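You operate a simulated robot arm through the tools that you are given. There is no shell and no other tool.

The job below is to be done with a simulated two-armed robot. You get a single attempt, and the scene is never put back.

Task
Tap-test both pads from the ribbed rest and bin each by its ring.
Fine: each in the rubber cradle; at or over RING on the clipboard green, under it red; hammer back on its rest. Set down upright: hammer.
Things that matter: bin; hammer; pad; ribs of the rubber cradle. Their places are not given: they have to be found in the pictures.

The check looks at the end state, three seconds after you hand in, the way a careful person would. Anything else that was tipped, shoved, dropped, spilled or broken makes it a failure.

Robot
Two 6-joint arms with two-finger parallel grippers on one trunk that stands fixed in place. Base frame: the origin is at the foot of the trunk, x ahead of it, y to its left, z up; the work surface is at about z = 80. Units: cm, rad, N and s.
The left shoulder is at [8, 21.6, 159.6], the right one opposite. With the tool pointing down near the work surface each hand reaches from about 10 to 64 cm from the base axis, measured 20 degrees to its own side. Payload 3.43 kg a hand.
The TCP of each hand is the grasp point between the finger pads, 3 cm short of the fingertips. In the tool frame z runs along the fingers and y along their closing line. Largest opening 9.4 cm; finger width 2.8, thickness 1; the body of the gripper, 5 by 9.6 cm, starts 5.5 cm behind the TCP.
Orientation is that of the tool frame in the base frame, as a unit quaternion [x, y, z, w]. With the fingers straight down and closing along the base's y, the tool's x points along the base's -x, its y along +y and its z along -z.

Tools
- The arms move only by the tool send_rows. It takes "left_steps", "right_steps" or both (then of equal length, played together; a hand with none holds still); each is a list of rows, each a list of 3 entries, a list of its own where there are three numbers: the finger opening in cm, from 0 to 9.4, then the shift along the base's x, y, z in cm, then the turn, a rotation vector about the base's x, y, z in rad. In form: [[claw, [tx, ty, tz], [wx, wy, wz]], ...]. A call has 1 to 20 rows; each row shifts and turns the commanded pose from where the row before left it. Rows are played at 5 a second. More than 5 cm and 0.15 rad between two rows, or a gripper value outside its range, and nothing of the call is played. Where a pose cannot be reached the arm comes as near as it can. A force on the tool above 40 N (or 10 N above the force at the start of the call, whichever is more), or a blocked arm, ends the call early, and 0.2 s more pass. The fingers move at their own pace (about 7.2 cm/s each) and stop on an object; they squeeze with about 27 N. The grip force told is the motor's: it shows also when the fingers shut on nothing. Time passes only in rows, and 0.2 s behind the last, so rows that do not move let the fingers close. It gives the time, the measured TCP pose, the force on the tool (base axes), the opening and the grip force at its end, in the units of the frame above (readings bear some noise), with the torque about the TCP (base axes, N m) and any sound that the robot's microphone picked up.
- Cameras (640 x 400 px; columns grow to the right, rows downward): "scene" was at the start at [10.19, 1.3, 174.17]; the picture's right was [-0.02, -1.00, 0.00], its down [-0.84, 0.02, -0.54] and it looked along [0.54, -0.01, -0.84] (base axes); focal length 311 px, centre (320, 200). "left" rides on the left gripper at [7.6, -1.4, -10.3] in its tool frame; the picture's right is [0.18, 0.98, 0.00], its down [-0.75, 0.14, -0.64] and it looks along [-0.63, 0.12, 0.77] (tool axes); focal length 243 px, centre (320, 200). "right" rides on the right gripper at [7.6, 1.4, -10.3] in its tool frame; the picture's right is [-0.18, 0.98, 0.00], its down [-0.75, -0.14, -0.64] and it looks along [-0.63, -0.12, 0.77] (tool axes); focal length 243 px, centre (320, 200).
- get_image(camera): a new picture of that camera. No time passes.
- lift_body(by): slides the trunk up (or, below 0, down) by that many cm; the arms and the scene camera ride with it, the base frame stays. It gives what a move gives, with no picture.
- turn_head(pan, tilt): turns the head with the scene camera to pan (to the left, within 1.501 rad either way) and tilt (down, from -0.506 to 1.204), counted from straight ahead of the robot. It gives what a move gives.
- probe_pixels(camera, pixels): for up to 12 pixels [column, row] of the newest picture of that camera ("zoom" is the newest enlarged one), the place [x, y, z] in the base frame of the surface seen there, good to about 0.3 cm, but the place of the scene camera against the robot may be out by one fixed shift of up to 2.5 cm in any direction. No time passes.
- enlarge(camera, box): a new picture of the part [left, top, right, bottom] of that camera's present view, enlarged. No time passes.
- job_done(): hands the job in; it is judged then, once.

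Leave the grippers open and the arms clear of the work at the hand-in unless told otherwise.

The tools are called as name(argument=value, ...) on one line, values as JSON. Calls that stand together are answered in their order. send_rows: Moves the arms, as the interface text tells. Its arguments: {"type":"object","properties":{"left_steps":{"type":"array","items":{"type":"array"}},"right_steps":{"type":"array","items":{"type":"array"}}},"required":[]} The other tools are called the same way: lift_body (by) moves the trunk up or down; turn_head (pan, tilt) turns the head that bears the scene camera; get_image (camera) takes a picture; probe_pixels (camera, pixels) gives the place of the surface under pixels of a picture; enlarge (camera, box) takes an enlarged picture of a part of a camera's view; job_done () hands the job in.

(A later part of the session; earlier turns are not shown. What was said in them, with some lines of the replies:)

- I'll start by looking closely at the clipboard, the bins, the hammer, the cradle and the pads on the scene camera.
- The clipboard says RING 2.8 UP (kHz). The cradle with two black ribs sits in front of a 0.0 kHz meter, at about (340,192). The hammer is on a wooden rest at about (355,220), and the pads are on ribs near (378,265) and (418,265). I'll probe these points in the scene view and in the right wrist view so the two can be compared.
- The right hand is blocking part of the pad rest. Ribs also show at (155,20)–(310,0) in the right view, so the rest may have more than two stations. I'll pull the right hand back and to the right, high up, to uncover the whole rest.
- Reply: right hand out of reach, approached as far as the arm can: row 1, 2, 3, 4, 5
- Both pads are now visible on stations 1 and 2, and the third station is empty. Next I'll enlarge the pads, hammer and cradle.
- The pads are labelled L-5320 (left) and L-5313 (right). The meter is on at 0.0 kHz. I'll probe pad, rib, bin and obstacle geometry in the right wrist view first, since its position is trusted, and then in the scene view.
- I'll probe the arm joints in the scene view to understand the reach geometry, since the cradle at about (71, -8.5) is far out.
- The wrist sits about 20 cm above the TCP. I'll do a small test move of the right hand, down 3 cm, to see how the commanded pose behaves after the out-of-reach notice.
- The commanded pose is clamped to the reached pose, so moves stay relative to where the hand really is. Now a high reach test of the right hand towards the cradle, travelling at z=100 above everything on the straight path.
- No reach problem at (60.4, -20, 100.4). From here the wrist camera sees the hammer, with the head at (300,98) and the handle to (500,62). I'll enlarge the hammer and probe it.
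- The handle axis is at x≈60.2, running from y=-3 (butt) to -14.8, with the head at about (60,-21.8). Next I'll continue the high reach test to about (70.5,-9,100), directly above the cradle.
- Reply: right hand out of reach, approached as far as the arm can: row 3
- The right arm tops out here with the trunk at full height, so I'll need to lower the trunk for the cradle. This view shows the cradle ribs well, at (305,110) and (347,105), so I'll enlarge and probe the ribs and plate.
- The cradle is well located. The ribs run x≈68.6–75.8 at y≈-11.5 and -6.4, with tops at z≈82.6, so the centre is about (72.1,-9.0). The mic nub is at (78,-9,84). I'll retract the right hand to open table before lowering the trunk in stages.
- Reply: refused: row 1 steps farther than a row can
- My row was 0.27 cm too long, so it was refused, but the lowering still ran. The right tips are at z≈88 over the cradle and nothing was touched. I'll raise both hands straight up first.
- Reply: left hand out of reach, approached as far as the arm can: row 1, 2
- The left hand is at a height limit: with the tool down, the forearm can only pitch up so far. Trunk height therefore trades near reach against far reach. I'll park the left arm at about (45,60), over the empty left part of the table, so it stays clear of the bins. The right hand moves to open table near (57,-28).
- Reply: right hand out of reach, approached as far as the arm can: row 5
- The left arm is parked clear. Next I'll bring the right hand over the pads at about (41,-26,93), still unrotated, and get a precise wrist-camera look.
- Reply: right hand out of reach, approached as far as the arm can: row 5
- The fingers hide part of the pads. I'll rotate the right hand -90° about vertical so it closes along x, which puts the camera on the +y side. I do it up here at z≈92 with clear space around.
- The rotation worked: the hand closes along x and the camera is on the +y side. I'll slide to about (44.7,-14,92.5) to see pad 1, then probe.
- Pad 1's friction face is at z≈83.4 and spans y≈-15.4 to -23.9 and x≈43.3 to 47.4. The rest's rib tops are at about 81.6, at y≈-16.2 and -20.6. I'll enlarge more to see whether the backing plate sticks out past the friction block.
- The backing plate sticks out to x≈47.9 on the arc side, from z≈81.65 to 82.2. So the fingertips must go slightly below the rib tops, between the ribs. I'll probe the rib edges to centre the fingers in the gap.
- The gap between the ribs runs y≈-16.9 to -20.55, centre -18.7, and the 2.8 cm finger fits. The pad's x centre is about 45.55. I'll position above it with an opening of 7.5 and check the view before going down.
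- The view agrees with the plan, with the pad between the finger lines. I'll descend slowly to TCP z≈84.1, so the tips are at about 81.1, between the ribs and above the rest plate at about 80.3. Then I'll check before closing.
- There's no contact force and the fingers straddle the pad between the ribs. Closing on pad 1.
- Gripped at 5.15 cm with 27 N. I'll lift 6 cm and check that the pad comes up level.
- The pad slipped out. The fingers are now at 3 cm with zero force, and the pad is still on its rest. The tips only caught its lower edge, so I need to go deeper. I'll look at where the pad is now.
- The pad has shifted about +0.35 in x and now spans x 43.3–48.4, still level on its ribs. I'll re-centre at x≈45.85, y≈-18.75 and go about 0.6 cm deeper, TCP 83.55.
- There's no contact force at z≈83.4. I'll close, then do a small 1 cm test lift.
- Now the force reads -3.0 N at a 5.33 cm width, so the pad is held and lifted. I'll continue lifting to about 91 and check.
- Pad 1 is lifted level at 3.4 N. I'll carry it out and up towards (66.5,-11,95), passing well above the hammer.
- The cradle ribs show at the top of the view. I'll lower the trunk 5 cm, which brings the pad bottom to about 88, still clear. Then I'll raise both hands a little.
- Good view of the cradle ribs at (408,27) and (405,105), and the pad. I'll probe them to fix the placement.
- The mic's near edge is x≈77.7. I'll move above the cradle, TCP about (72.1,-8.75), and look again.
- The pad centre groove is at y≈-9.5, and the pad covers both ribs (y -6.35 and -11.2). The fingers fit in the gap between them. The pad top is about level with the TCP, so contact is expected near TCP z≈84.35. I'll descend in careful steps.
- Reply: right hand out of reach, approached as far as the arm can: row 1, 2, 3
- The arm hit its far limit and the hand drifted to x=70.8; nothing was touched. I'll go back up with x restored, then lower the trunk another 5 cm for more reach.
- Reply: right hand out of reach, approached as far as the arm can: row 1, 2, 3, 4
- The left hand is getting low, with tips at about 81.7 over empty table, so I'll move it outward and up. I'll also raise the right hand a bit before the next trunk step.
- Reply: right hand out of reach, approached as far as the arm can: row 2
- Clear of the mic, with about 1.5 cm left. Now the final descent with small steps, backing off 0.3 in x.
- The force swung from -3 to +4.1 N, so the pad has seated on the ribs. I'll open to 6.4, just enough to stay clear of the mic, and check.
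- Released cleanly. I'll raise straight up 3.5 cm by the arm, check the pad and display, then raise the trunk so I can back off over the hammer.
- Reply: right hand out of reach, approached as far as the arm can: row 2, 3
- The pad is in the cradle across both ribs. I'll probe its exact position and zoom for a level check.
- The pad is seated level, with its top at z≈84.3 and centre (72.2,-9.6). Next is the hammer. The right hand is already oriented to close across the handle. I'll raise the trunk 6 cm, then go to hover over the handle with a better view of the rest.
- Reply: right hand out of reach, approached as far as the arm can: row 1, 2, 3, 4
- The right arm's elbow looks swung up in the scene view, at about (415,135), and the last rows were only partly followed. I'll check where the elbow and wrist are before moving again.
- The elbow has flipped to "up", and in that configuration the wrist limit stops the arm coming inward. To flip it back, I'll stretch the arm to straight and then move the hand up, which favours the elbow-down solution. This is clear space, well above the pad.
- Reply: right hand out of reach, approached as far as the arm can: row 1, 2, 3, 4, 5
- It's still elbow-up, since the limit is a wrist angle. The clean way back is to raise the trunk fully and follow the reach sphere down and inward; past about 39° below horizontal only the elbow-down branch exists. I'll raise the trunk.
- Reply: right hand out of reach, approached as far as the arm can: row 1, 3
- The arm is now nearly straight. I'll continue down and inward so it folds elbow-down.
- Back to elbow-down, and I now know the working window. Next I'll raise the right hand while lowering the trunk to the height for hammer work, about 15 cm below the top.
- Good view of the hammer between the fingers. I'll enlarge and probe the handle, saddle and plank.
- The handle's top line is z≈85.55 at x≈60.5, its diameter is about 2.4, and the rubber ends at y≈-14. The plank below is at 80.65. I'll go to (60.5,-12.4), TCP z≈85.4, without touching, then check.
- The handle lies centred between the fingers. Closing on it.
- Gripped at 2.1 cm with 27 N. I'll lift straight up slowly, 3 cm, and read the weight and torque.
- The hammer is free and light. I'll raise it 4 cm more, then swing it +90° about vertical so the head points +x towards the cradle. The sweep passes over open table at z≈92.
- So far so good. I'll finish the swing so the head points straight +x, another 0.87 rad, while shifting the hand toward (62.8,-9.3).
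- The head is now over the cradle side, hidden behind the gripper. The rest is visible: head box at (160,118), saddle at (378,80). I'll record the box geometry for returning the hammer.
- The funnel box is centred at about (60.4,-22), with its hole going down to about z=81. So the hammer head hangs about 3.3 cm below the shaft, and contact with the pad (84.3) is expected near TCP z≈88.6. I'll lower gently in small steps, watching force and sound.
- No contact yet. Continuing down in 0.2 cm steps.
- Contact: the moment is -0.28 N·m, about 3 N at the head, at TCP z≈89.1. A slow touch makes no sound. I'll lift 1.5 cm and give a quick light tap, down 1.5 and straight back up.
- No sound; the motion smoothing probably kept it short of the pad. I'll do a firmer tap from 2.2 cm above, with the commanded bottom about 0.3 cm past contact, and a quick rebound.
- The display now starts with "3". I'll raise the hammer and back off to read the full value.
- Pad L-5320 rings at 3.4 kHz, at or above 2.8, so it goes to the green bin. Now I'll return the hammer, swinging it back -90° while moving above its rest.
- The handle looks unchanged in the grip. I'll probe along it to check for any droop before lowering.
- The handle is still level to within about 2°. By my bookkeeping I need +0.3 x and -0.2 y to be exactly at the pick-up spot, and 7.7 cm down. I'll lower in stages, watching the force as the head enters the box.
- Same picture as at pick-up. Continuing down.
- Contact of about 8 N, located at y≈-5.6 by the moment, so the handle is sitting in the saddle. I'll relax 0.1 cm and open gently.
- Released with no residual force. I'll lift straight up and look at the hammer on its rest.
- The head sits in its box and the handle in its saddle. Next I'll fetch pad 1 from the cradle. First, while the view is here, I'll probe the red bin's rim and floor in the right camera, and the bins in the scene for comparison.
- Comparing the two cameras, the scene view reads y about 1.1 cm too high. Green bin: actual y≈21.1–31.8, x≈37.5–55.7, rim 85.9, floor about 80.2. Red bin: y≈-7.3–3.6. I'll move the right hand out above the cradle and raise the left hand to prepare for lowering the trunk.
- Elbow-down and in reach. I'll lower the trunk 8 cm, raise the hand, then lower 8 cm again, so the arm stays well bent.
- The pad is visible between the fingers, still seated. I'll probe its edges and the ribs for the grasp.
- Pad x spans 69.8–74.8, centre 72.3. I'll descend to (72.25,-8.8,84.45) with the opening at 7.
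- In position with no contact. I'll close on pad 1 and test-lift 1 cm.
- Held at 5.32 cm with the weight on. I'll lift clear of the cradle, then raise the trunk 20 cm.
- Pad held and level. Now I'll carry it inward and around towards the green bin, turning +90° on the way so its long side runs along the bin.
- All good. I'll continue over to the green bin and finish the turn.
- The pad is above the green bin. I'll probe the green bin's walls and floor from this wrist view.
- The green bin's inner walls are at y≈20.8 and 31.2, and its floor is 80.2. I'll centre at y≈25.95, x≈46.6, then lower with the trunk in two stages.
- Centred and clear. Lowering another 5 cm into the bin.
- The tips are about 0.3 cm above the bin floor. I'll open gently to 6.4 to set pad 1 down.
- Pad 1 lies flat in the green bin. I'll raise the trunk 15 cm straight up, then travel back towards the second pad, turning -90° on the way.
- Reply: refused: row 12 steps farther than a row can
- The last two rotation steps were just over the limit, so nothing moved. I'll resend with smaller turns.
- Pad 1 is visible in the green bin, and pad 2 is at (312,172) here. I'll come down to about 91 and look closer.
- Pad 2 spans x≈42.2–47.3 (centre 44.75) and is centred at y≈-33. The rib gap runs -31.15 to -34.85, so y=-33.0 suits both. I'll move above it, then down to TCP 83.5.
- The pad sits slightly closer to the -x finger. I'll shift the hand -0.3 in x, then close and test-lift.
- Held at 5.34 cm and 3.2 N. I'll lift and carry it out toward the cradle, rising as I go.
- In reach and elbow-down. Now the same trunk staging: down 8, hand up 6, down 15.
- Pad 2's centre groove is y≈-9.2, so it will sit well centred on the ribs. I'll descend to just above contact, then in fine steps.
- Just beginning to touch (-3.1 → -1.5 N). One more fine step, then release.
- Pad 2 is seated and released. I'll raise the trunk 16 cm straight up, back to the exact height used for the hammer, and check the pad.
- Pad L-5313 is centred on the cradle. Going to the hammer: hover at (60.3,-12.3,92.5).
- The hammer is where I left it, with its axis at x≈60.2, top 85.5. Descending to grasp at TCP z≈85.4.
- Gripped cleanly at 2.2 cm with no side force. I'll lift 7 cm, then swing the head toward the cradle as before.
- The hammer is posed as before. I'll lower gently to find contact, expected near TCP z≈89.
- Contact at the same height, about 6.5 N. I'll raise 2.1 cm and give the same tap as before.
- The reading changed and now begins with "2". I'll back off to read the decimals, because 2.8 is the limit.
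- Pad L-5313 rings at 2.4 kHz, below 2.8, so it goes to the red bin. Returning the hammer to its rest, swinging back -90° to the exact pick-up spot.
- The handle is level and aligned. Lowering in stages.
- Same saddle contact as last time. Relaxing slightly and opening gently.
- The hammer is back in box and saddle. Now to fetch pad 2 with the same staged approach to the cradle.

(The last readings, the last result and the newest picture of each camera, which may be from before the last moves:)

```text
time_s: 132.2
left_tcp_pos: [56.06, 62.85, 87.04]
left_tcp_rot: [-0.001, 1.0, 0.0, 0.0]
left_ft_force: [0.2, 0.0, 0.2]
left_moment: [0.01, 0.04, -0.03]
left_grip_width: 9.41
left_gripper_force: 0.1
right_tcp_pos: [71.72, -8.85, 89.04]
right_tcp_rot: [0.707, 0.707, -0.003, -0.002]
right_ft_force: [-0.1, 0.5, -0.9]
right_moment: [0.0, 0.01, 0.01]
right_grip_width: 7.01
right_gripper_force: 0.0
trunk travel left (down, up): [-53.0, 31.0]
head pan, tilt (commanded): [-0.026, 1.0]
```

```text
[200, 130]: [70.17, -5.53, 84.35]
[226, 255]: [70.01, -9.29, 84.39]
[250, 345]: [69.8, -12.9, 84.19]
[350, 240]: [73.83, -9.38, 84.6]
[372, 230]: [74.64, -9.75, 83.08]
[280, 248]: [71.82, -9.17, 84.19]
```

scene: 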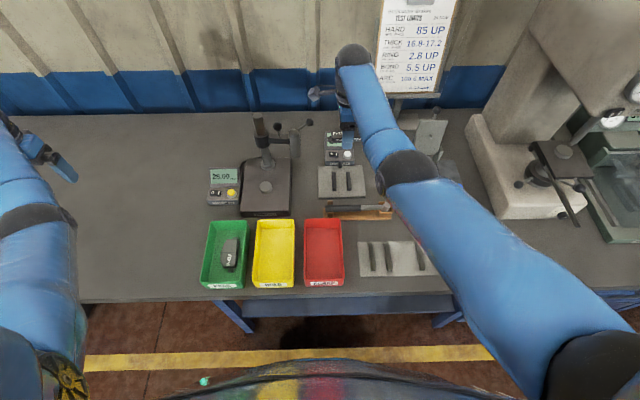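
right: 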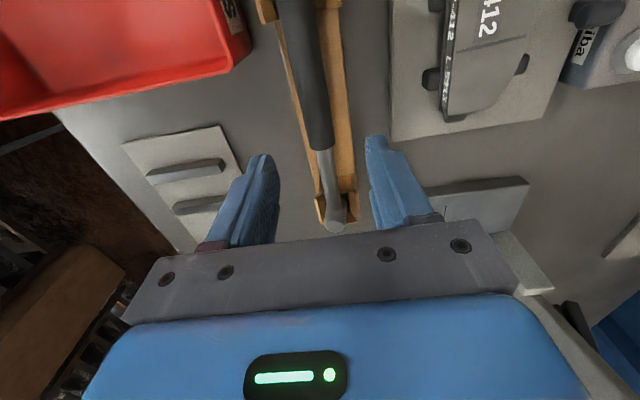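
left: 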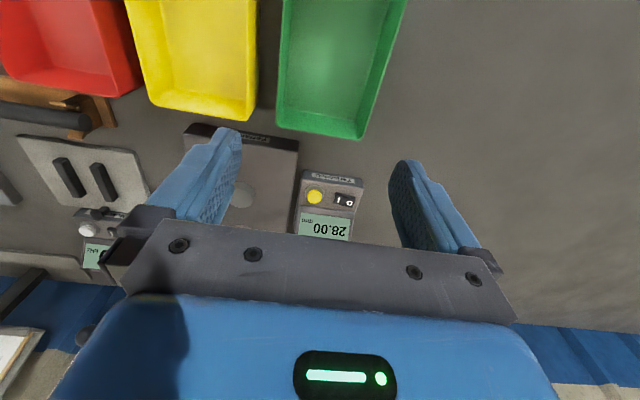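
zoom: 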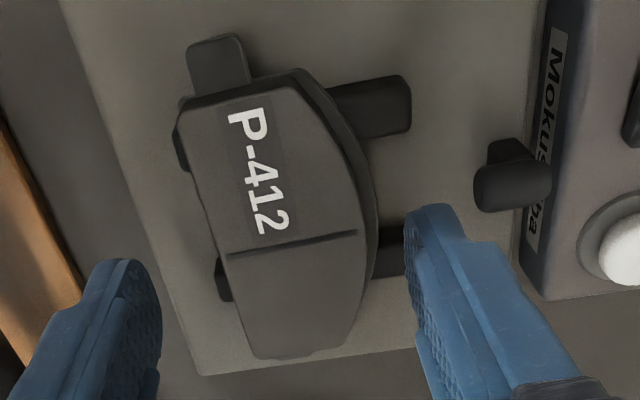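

Pad 2 spans x≈69.7–74.7. Descending to (72.15,-8.85,84.45).

send_rows(right_steps=[[7, [0.45, 0, -1.3], [0, 0, 0]], [7, [0, 0, -1.3], [0, 0, 0]], [7, [0, 0, -1], [0, 0, 0]], [7, [0, 0, -0.6], [0, 0, 0]], [7, [0, 0, -0.35], [0, 0, 0]], [7, [0, 0, 0], [0, 0, 0]]])

get_image(camera="right")

```text
time_s: 133.7
left_tcp_pos: [55.89, 62.94, 86.94]
left_tcp_rot: [0.0, 1.0, 0.0, 0.001]
left_ft_force: [0.2, -0.4, -0.1]
left_moment: [-0.03, -0.01, -0.03]
left_grip_width: 9.4
left_gripper_force: 0.1
right_tcp_pos: [71.97, -8.78, 84.48]
right_tcp_rot: [0.707, 0.707, -0.004, -0.001]
right_ft_force: [-0.3, -0.4, 0.0]
right_moment: [0.0, 0.01, -0.03]
right_grip_width: 7.0
right_gripper_force: 0.0
trunk travel left (down, up): [-53.0, 31.0]
head pan, tilt (commanded): [-0.026, 1.0]
```

```text
taken
```

right: 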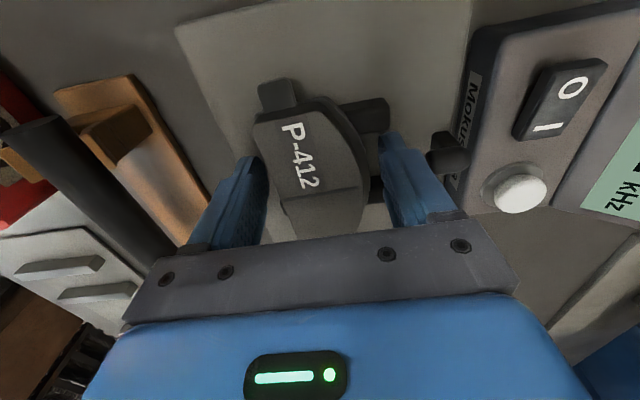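

Clear on both sides. I'll close on pad 2 and test-lift.

send_rows(right_steps=[[4, [0, 0, 0], [0, 0, 0]], [4, [0, 0, 0], [0, 0, 0]], [4, [0, 0, 0], [0, 0, 0]], [4, [0, 0, 0.4], [0, 0, 0]], [4, [0, 0, 0.6], [0, 0, 0]], [4, [0, 0, 0], [0, 0, 0]]])

```text
time_s: 135.1
left_tcp_pos: [55.94, 62.93, 87.0]
left_tcp_rot: [0.0, 1.0, 0.0, 0.0]
left_ft_force: [0.0, -0.9, 0.1]
left_moment: [-0.03, -0.01, 0.03]
left_grip_width: 9.39
left_gripper_force: 0.1
right_tcp_pos: [72.13, -8.98, 85.38]
right_tcp_rot: [0.706, 0.708, -0.003, -0.001]
right_ft_force: [0.4, -0.7, -3.6]
right_moment: [-0.02, -0.03, 0.02]
right_grip_width: 5.32
right_gripper_force: 26.6
trunk travel left (down, up): [-53.0, 31.0]
head pan, tilt (commanded): [-0.026, 1.0]
```

Held with 3.6 N weight. I'll lift clear, raise the trunk 20 cm, then carry to the red bin.

send_rows(right_steps=[[4, [0, 0, 1.5], [0, 0, 0]], [4, [0, 0, 1.5], [0, 0, 0]], [4, [-0.2, 0, 1.5], [0, 0, 0]]])

lift_body(by=20)

send_rows(right_steps=[[4, [-3, 0.2, -2.7], [0, 0, 0]], [4, [-3, 0.2, -2.7], [0, 0, 0]], [4, [-3, 0.2, -2.7], [0, 0, 0]], [4, [-3, 0.3, -2.7], [0, 0, 0]], [4, [-2.8, 1.2, -1.5], [0, 0, 0.1428]], [4, [-2.8, 1.2, -1.5], [0, 0, 0.1428]], [4, [-2.8, 1.2, -1.3], [0, 0, 0.1428]], [4, [-2.8, 1.3, -1.2], [0, 0, 0.1428]]])

get_image(camera="right")

get_image(camera="scene")

```text
time_s: 135.8
left_tcp_pos: [56.0, 62.76, 87.08]
left_tcp_rot: [0.0, 1.0, 0.0, 0.0]
left_ft_force: [-0.3, 0.4, -0.9]
left_moment: [0.01, -0.04, 0.02]
left_grip_width: 9.39
left_gripper_force: 0.1
right_tcp_pos: [71.86, -8.82, 89.96]
right_tcp_rot: [0.707, 0.707, -0.003, -0.001]
right_ft_force: [0.4, 0.4, -2.7]
right_moment: [0.01, 0.0, 0.03]
right_grip_width: 5.31
right_gripper_force: 26.5
trunk travel left (down, up): [-53.0, 31.0]
head pan, tilt (commanded): [-0.026, 1.0]
```

```text
time_s: 138.0
left_tcp_pos: [56.05, 62.75, 107.14]
left_tcp_rot: [0.0, 1.0, 0.0, 0.0]
left_ft_force: [0.3, -0.1, 0.4]
left_moment: [0.01, -0.03, 0.01]
left_grip_width: 9.4
left_gripper_force: 0.1
right_tcp_pos: [71.92, -8.93, 109.89]
right_tcp_rot: [0.707, 0.708, -0.003, -0.001]
right_ft_force: [0.0, -0.4, -2.6]
right_moment: [0.0, -0.03, 0.0]
right_grip_width: 5.31
right_gripper_force: 27.5
trunk travel left (down, up): [-73.0, 11.0]
head pan, tilt (commanded): [-0.026, 1.0]
```

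```text
time_s: 139.8
left_tcp_pos: [55.87, 62.78, 107.04]
left_tcp_rot: [0.0, 1.0, 0.0, 0.0]
left_ft_force: [0.3, 0.0, 0.5]
left_moment: [-0.04, 0.02, 0.03]
left_grip_width: 9.38
left_gripper_force: 0.2
right_tcp_pos: [48.56, -2.99, 93.82]
right_tcp_rot: [0.479, 0.878, -0.003, 0.001]
right_ft_force: [-0.6, 1.0, -2.7]
right_moment: [0.05, -0.01, -0.02]
right_grip_width: 5.31
right_gripper_force: 26.8
trunk travel left (down, up): [-73.0, 11.0]
head pan, tilt (commanded): [-0.026, 1.0]
```

```text
taken
```

right: 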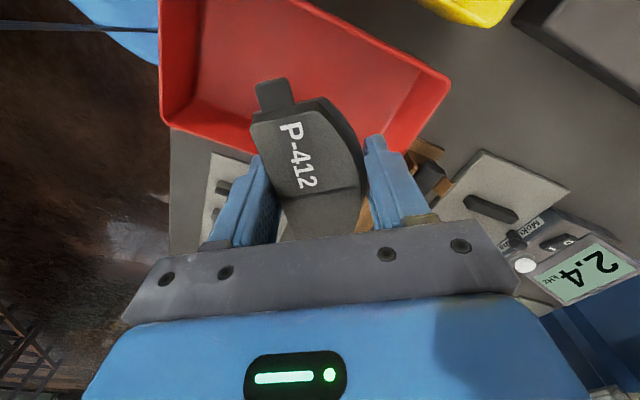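

```text
taken
```

scene: 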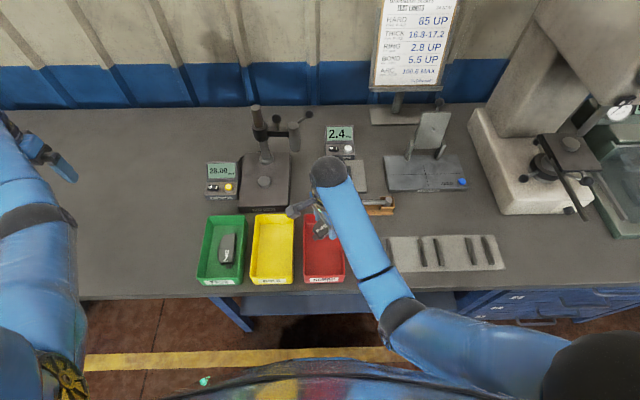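

Finishing the turn (7 more steps) while moving over the red bin's centre.

send_rows(right_steps=[[4, [-0.6, 0.3, 0], [0, 0, 0.1428]], [4, [-0.6, 0.3, 0], [0, 0, 0.1428]], [4, [-0.5, 0.3, 0], [0, 0, 0.1428]], [4, [-0.4, 0.2, 0], [0, 0, 0.1428]], [4, [0, 0, 0], [0, 0, 0.1428]], [4, [0, 0, 0], [0, 0, 0.1428]], [4, [0, 0, 0], [0, 0, 0.1428]]])

get_image(camera="right")

```text
time_s: 141.4
left_tcp_pos: [56.1, 62.82, 107.13]
left_tcp_rot: [0.0, 1.0, 0.0, 0.0]
left_ft_force: [-0.2, 0.3, -0.6]
left_moment: [0.01, 0.0, -0.04]
left_grip_width: 9.41
left_gripper_force: 0.1
right_tcp_pos: [46.64, -2.1, 93.6]
right_tcp_rot: [-0.002, 1.0, -0.003, 0.001]
right_ft_force: [-0.6, 0.7, -3.4]
right_moment: [0.03, 0.01, 0.0]
right_grip_width: 5.29
right_gripper_force: 27.4
trunk travel left (down, up): [-73.0, 11.0]
head pan, tilt (commanded): [-0.026, 1.0]
```

```text
taken
```

right: 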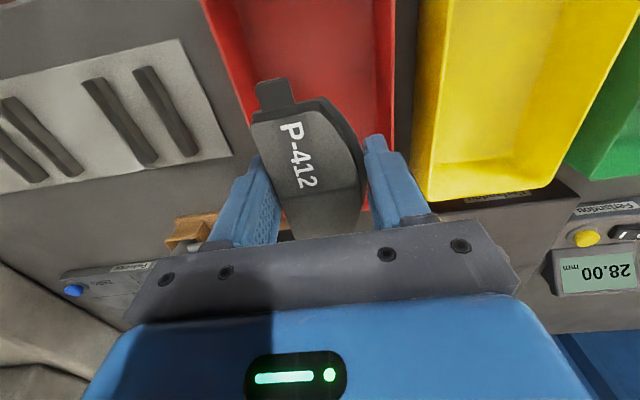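

probe_pixels(camera="right", pixels=[[393, 40], [394, 90], [212, 20], [238, 90], [380, 60], [300, 40], [340, 60], [220, 20], [250, 60]])

```text
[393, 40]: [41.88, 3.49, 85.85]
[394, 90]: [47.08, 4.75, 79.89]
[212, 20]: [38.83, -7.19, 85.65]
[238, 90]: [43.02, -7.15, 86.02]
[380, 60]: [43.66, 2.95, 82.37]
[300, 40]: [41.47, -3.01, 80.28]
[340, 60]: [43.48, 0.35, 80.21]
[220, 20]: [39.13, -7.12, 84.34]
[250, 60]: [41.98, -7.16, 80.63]
```

The red bin's inner centre is y≈-1.85, floor 80.25. I'll correct +0.25 in y and descend into it.

send_rows(right_steps=[[4, [-0.2, 0.25, -1.5], [0, 0, 0]], [4, [0, 0, -2], [0, 0, 0]], [4, [0, 0, -2], [0, 0, 0]], [4, [0, 0, 0], [0, 0, 0]]])

get_image(camera="right")

```text
time_s: 142.4
left_tcp_pos: [55.97, 62.78, 107.25]
left_tcp_rot: [0.0, 1.0, 0.0, 0.0]
left_ft_force: [-0.2, -0.3, -0.9]
left_moment: [-0.01, 0.01, -0.01]
left_grip_width: 9.39
left_gripper_force: 0.0
right_tcp_pos: [46.43, -1.69, 88.22]
right_tcp_rot: [0.0, 1.0, -0.003, 0.001]
right_ft_force: [-0.2, -0.3, -2.9]
right_moment: [0.0, 0.02, -0.02]
right_grip_width: 5.27
right_gripper_force: 27.6
trunk travel left (down, up): [-73.0, 11.0]
head pan, tilt (commanded): [-0.026, 1.0]
```

```text
taken
```

right: 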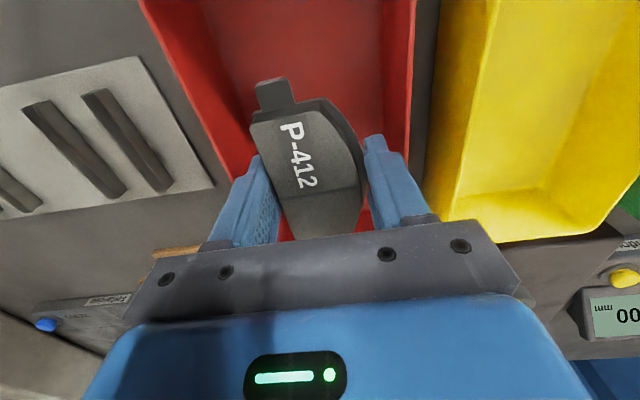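

Well centred. Continuing down to TCP z≈83.55.

send_rows(right_steps=[[4, [0, -0.1, -1.8], [0, 0, 0]], [4, [0, 0, -1.4], [0, 0, 0]], [4, [0, 0, -0.7], [0, 0, 0]], [4, [0, 0, -0.4], [0, 0, 0]], [4, [0, 0, -0.2], [0, 0, 0]], [4, [0, 0, 0], [0, 0, 0]]])

get_image(camera="right")

```text
time_s: 143.8
left_tcp_pos: [56.01, 62.88, 106.99]
left_tcp_rot: [-0.001, 1.0, 0.0, -0.001]
left_ft_force: [-0.4, 0.7, -0.2]
left_moment: [0.03, 0.03, -0.02]
left_grip_width: 9.38
left_gripper_force: 0.0
right_tcp_pos: [46.34, -1.77, 83.7]
right_tcp_rot: [0.0, 1.0, -0.003, 0.0]
right_ft_force: [0.3, -0.6, -2.8]
right_moment: [0.02, -0.04, 0.03]
right_grip_width: 5.27
right_gripper_force: 26.6
trunk travel left (down, up): [-73.0, 11.0]
head pan, tilt (commanded): [-0.026, 1.0]
```

```text
taken
```

right: 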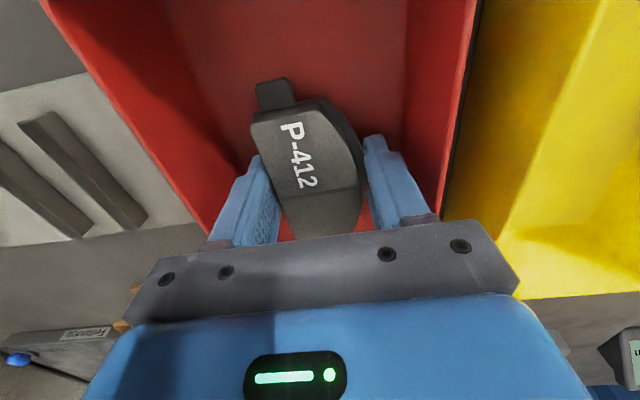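

Close above the floor. A last 0.15 cm down, then open gently.

send_rows(right_steps=[[4, [0, 0, -0.12], [0, 0, 0]], [5.5, [0, 0, 0], [0, 0, 0]], [6, [0, 0, 0], [0, 0, 0]], [6.4, [0, 0, 0], [0, 0, 0]], [6.4, [0, 0, 0], [0, 0, 0]]])

get_image(camera="right")

```text
time_s: 145.0
left_tcp_pos: [55.96, 62.89, 107.14]
left_tcp_rot: [0.0, 1.0, 0.0, 0.0]
left_ft_force: [-0.2, -0.3, 0.2]
left_moment: [0.02, 0.0, 0.02]
left_grip_width: 9.44
left_gripper_force: 0.1
right_tcp_pos: [46.38, -1.84, 83.52]
right_tcp_rot: [0.0, 1.0, -0.004, 0.002]
right_ft_force: [0.2, 0.0, -0.8]
right_moment: [0.0, 0.04, -0.02]
right_grip_width: 6.4
right_gripper_force: 0.1
trunk travel left (down, up): [-73.0, 11.0]
head pan, tilt (commanded): [-0.026, 1.0]
```

```text
taken
```

right: 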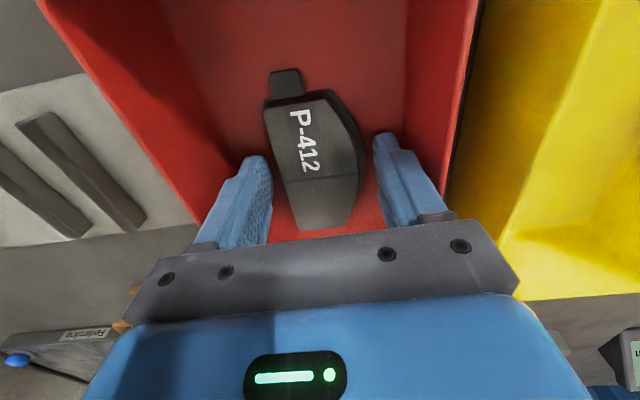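

Pad 2 lies flat in the red bin. I'll lift straight out and retreat the right hand to the right, over the clear front area.

send_rows(right_steps=[[6.4, [0, 0, 2], [0, 0, 0]], [6.4, [0, 0, 2.5], [0, 0, 0]], [6.4, [0, 0, 2.5], [0, 0, 0]], [6.4, [0, 0, 2.5], [0, 0, 0]], [9.4, [-0.5, -4.5, 0], [0, 0, 0]], [9.4, [-0.5, -4.5, 0], [0, 0, 0]], [9.4, [-0.5, -4.5, 0], [0, 0, 0]], [9.4, [-0.5, -4.5, 0], [0, 0, 0]], [9.4, [-0.5, -4.5, 0], [0, 0, 0]], [9.4, [-0.5, -4.5, 0], [0, 0, 0]], [9.4, [-0.5, -4.5, 0], [0, 0, 0]], [9.4, [-0.5, -4.5, 0], [0, 0, 0]], [9.4, [-0.5, -4.5, 0], [0, 0, 0]]])

get_image(camera="scene")

enlarge(camera="scene", box=[290, 110, 450, 240])

enlarge(camera="scene", box=[180, 190, 370, 300])

```text
time_s: 147.8
left_tcp_pos: [55.87, 62.78, 107.07]
left_tcp_rot: [0.0, 1.0, 0.0, 0.0]
left_ft_force: [-0.6, -1.0, 0.9]
left_moment: [0.01, 0.04, 0.02]
left_grip_width: 9.42
left_gripper_force: 0.1
right_tcp_pos: [41.91, -42.46, 93.08]
right_tcp_rot: [0.0, 1.0, -0.002, 0.002]
right_ft_force: [-0.1, 0.0, 0.3]
right_moment: [0.04, -0.01, -0.02]
right_grip_width: 9.39
right_gripper_force: 0.0
trunk travel left (down, up): [-73.0, 11.0]
head pan, tilt (commanded): [-0.026, 1.0]
```

```text
taken
```

scene: 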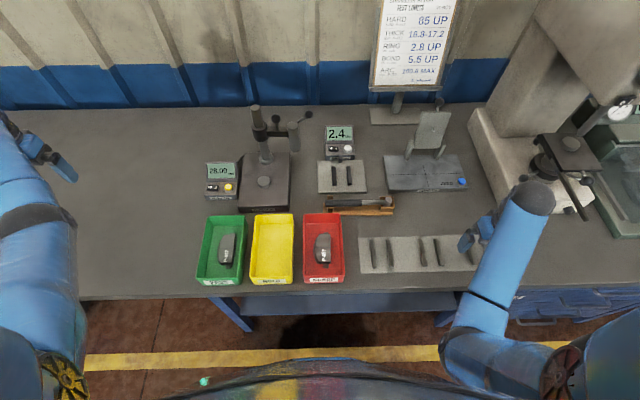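

```text
3.08 times, centred on (370, 175) of scene
```

zoom: 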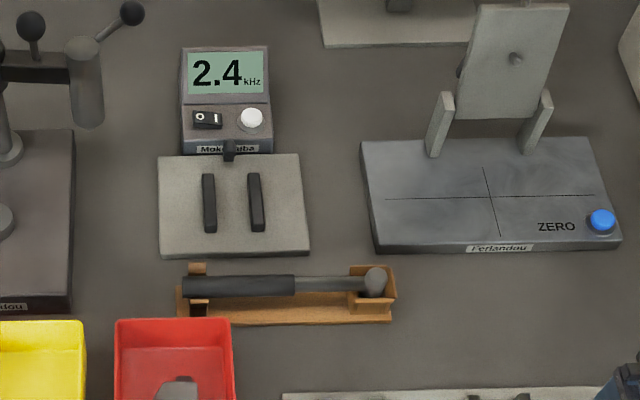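

```text
3.37 times, centred on (275, 245) of scene
```

zoom: 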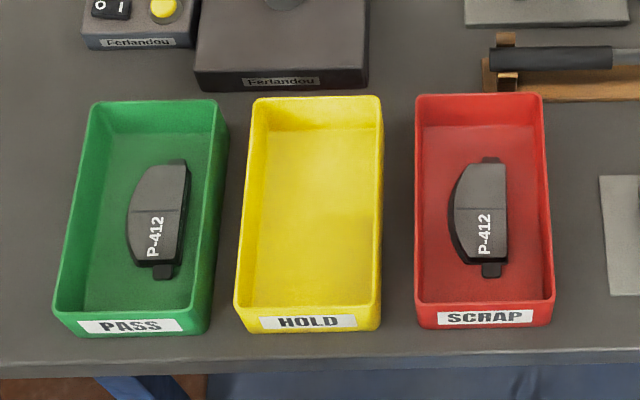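

All done as intended: pad L-5320 (3.4 kHz) is in PASS/green, pad L-5313 (2.4 kHz) is in SCRAP/red, and the hammer is in its box and saddle. I'll move the right hand a bit further out, clear of the pad rest, before handing in.

send_rows(right_steps=[[9.4, [0, -4, 0], [0, 0, 0]], [9.4, [0, -4, 0], [0, 0, 0]], [9.4, [0, -4, 0], [0, 0, 0]], [9.4, [0, 0, 0], [0, 0, 0]]])

get_image(camera="scene")

enlarge(camera="scene", box=[315, 180, 405, 225])

```text
time_s: 148.8
left_tcp_pos: [55.96, 62.9, 106.95]
left_tcp_rot: [-0.001, 1.0, 0.0, 0.0]
left_ft_force: [0.8, 0.0, -0.3]
left_moment: [0.04, 0.01, -0.01]
left_grip_width: 9.43
left_gripper_force: 0.1
right_tcp_pos: [41.79, -54.4, 93.18]
right_tcp_rot: [0.0, 1.0, -0.003, 0.002]
right_ft_force: [0.4, 1.4, -0.1]
right_moment: [0.0, 0.02, -0.01]
right_grip_width: 9.41
right_gripper_force: 0.1
trunk travel left (down, up): [-73.0, 11.0]
head pan, tilt (commanded): [-0.026, 1.0]
```

```text
taken
```

scene: 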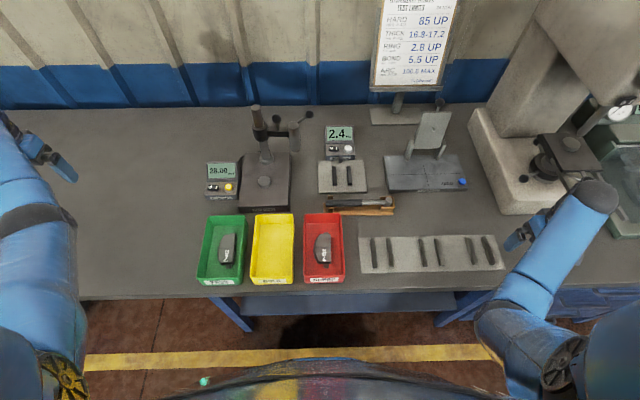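

```text
7.11 times, centred on (360, 202) of scene
```

zoom: 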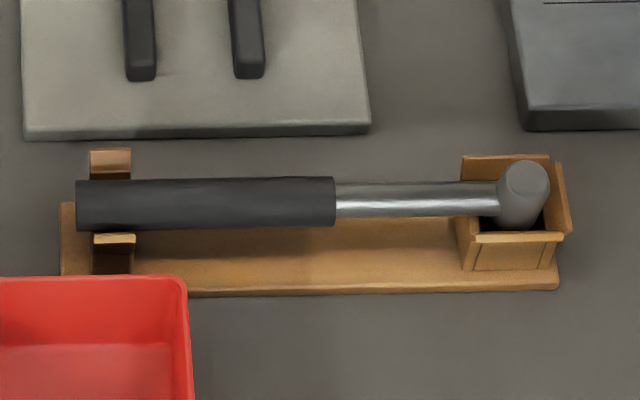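

The hammer sits upright, head in its box and handle in the saddle. Both pads are in their bins, both grippers are open, and the arms are clear. Handing in.

job_done()

```text
The job is handed in.
```

I tap-tested both pads in the rubber cradle and binned each by its ring. The clipboard limit is 2.8 kHz and up.

| Pad | Ring | Bin |
|---|---|---|
| L-5320 | 3.4 kHz | Green (PASS) |
| L-5313 | 2.4 kHz | Red (SCRAP) |

- **Hammer:** It is back on its rest, upright, with the head in its box and the handle in the saddle.
- **Arms:** Both grippers are open and the arms are clear of the work.
- **Readings:** Each reading comes from a single clean tap and I did not repeat either one. An earlier light tap on L-5320 did not register on the meter.
- **Handling:** My first grip on L-5320 slipped before it left the rest, sliding it a few millimetres along its ribs. Each pad also dropped about 1 cm when I released it into its bin, and both landed flat.

The job is handed in; the result of the check has not come back.
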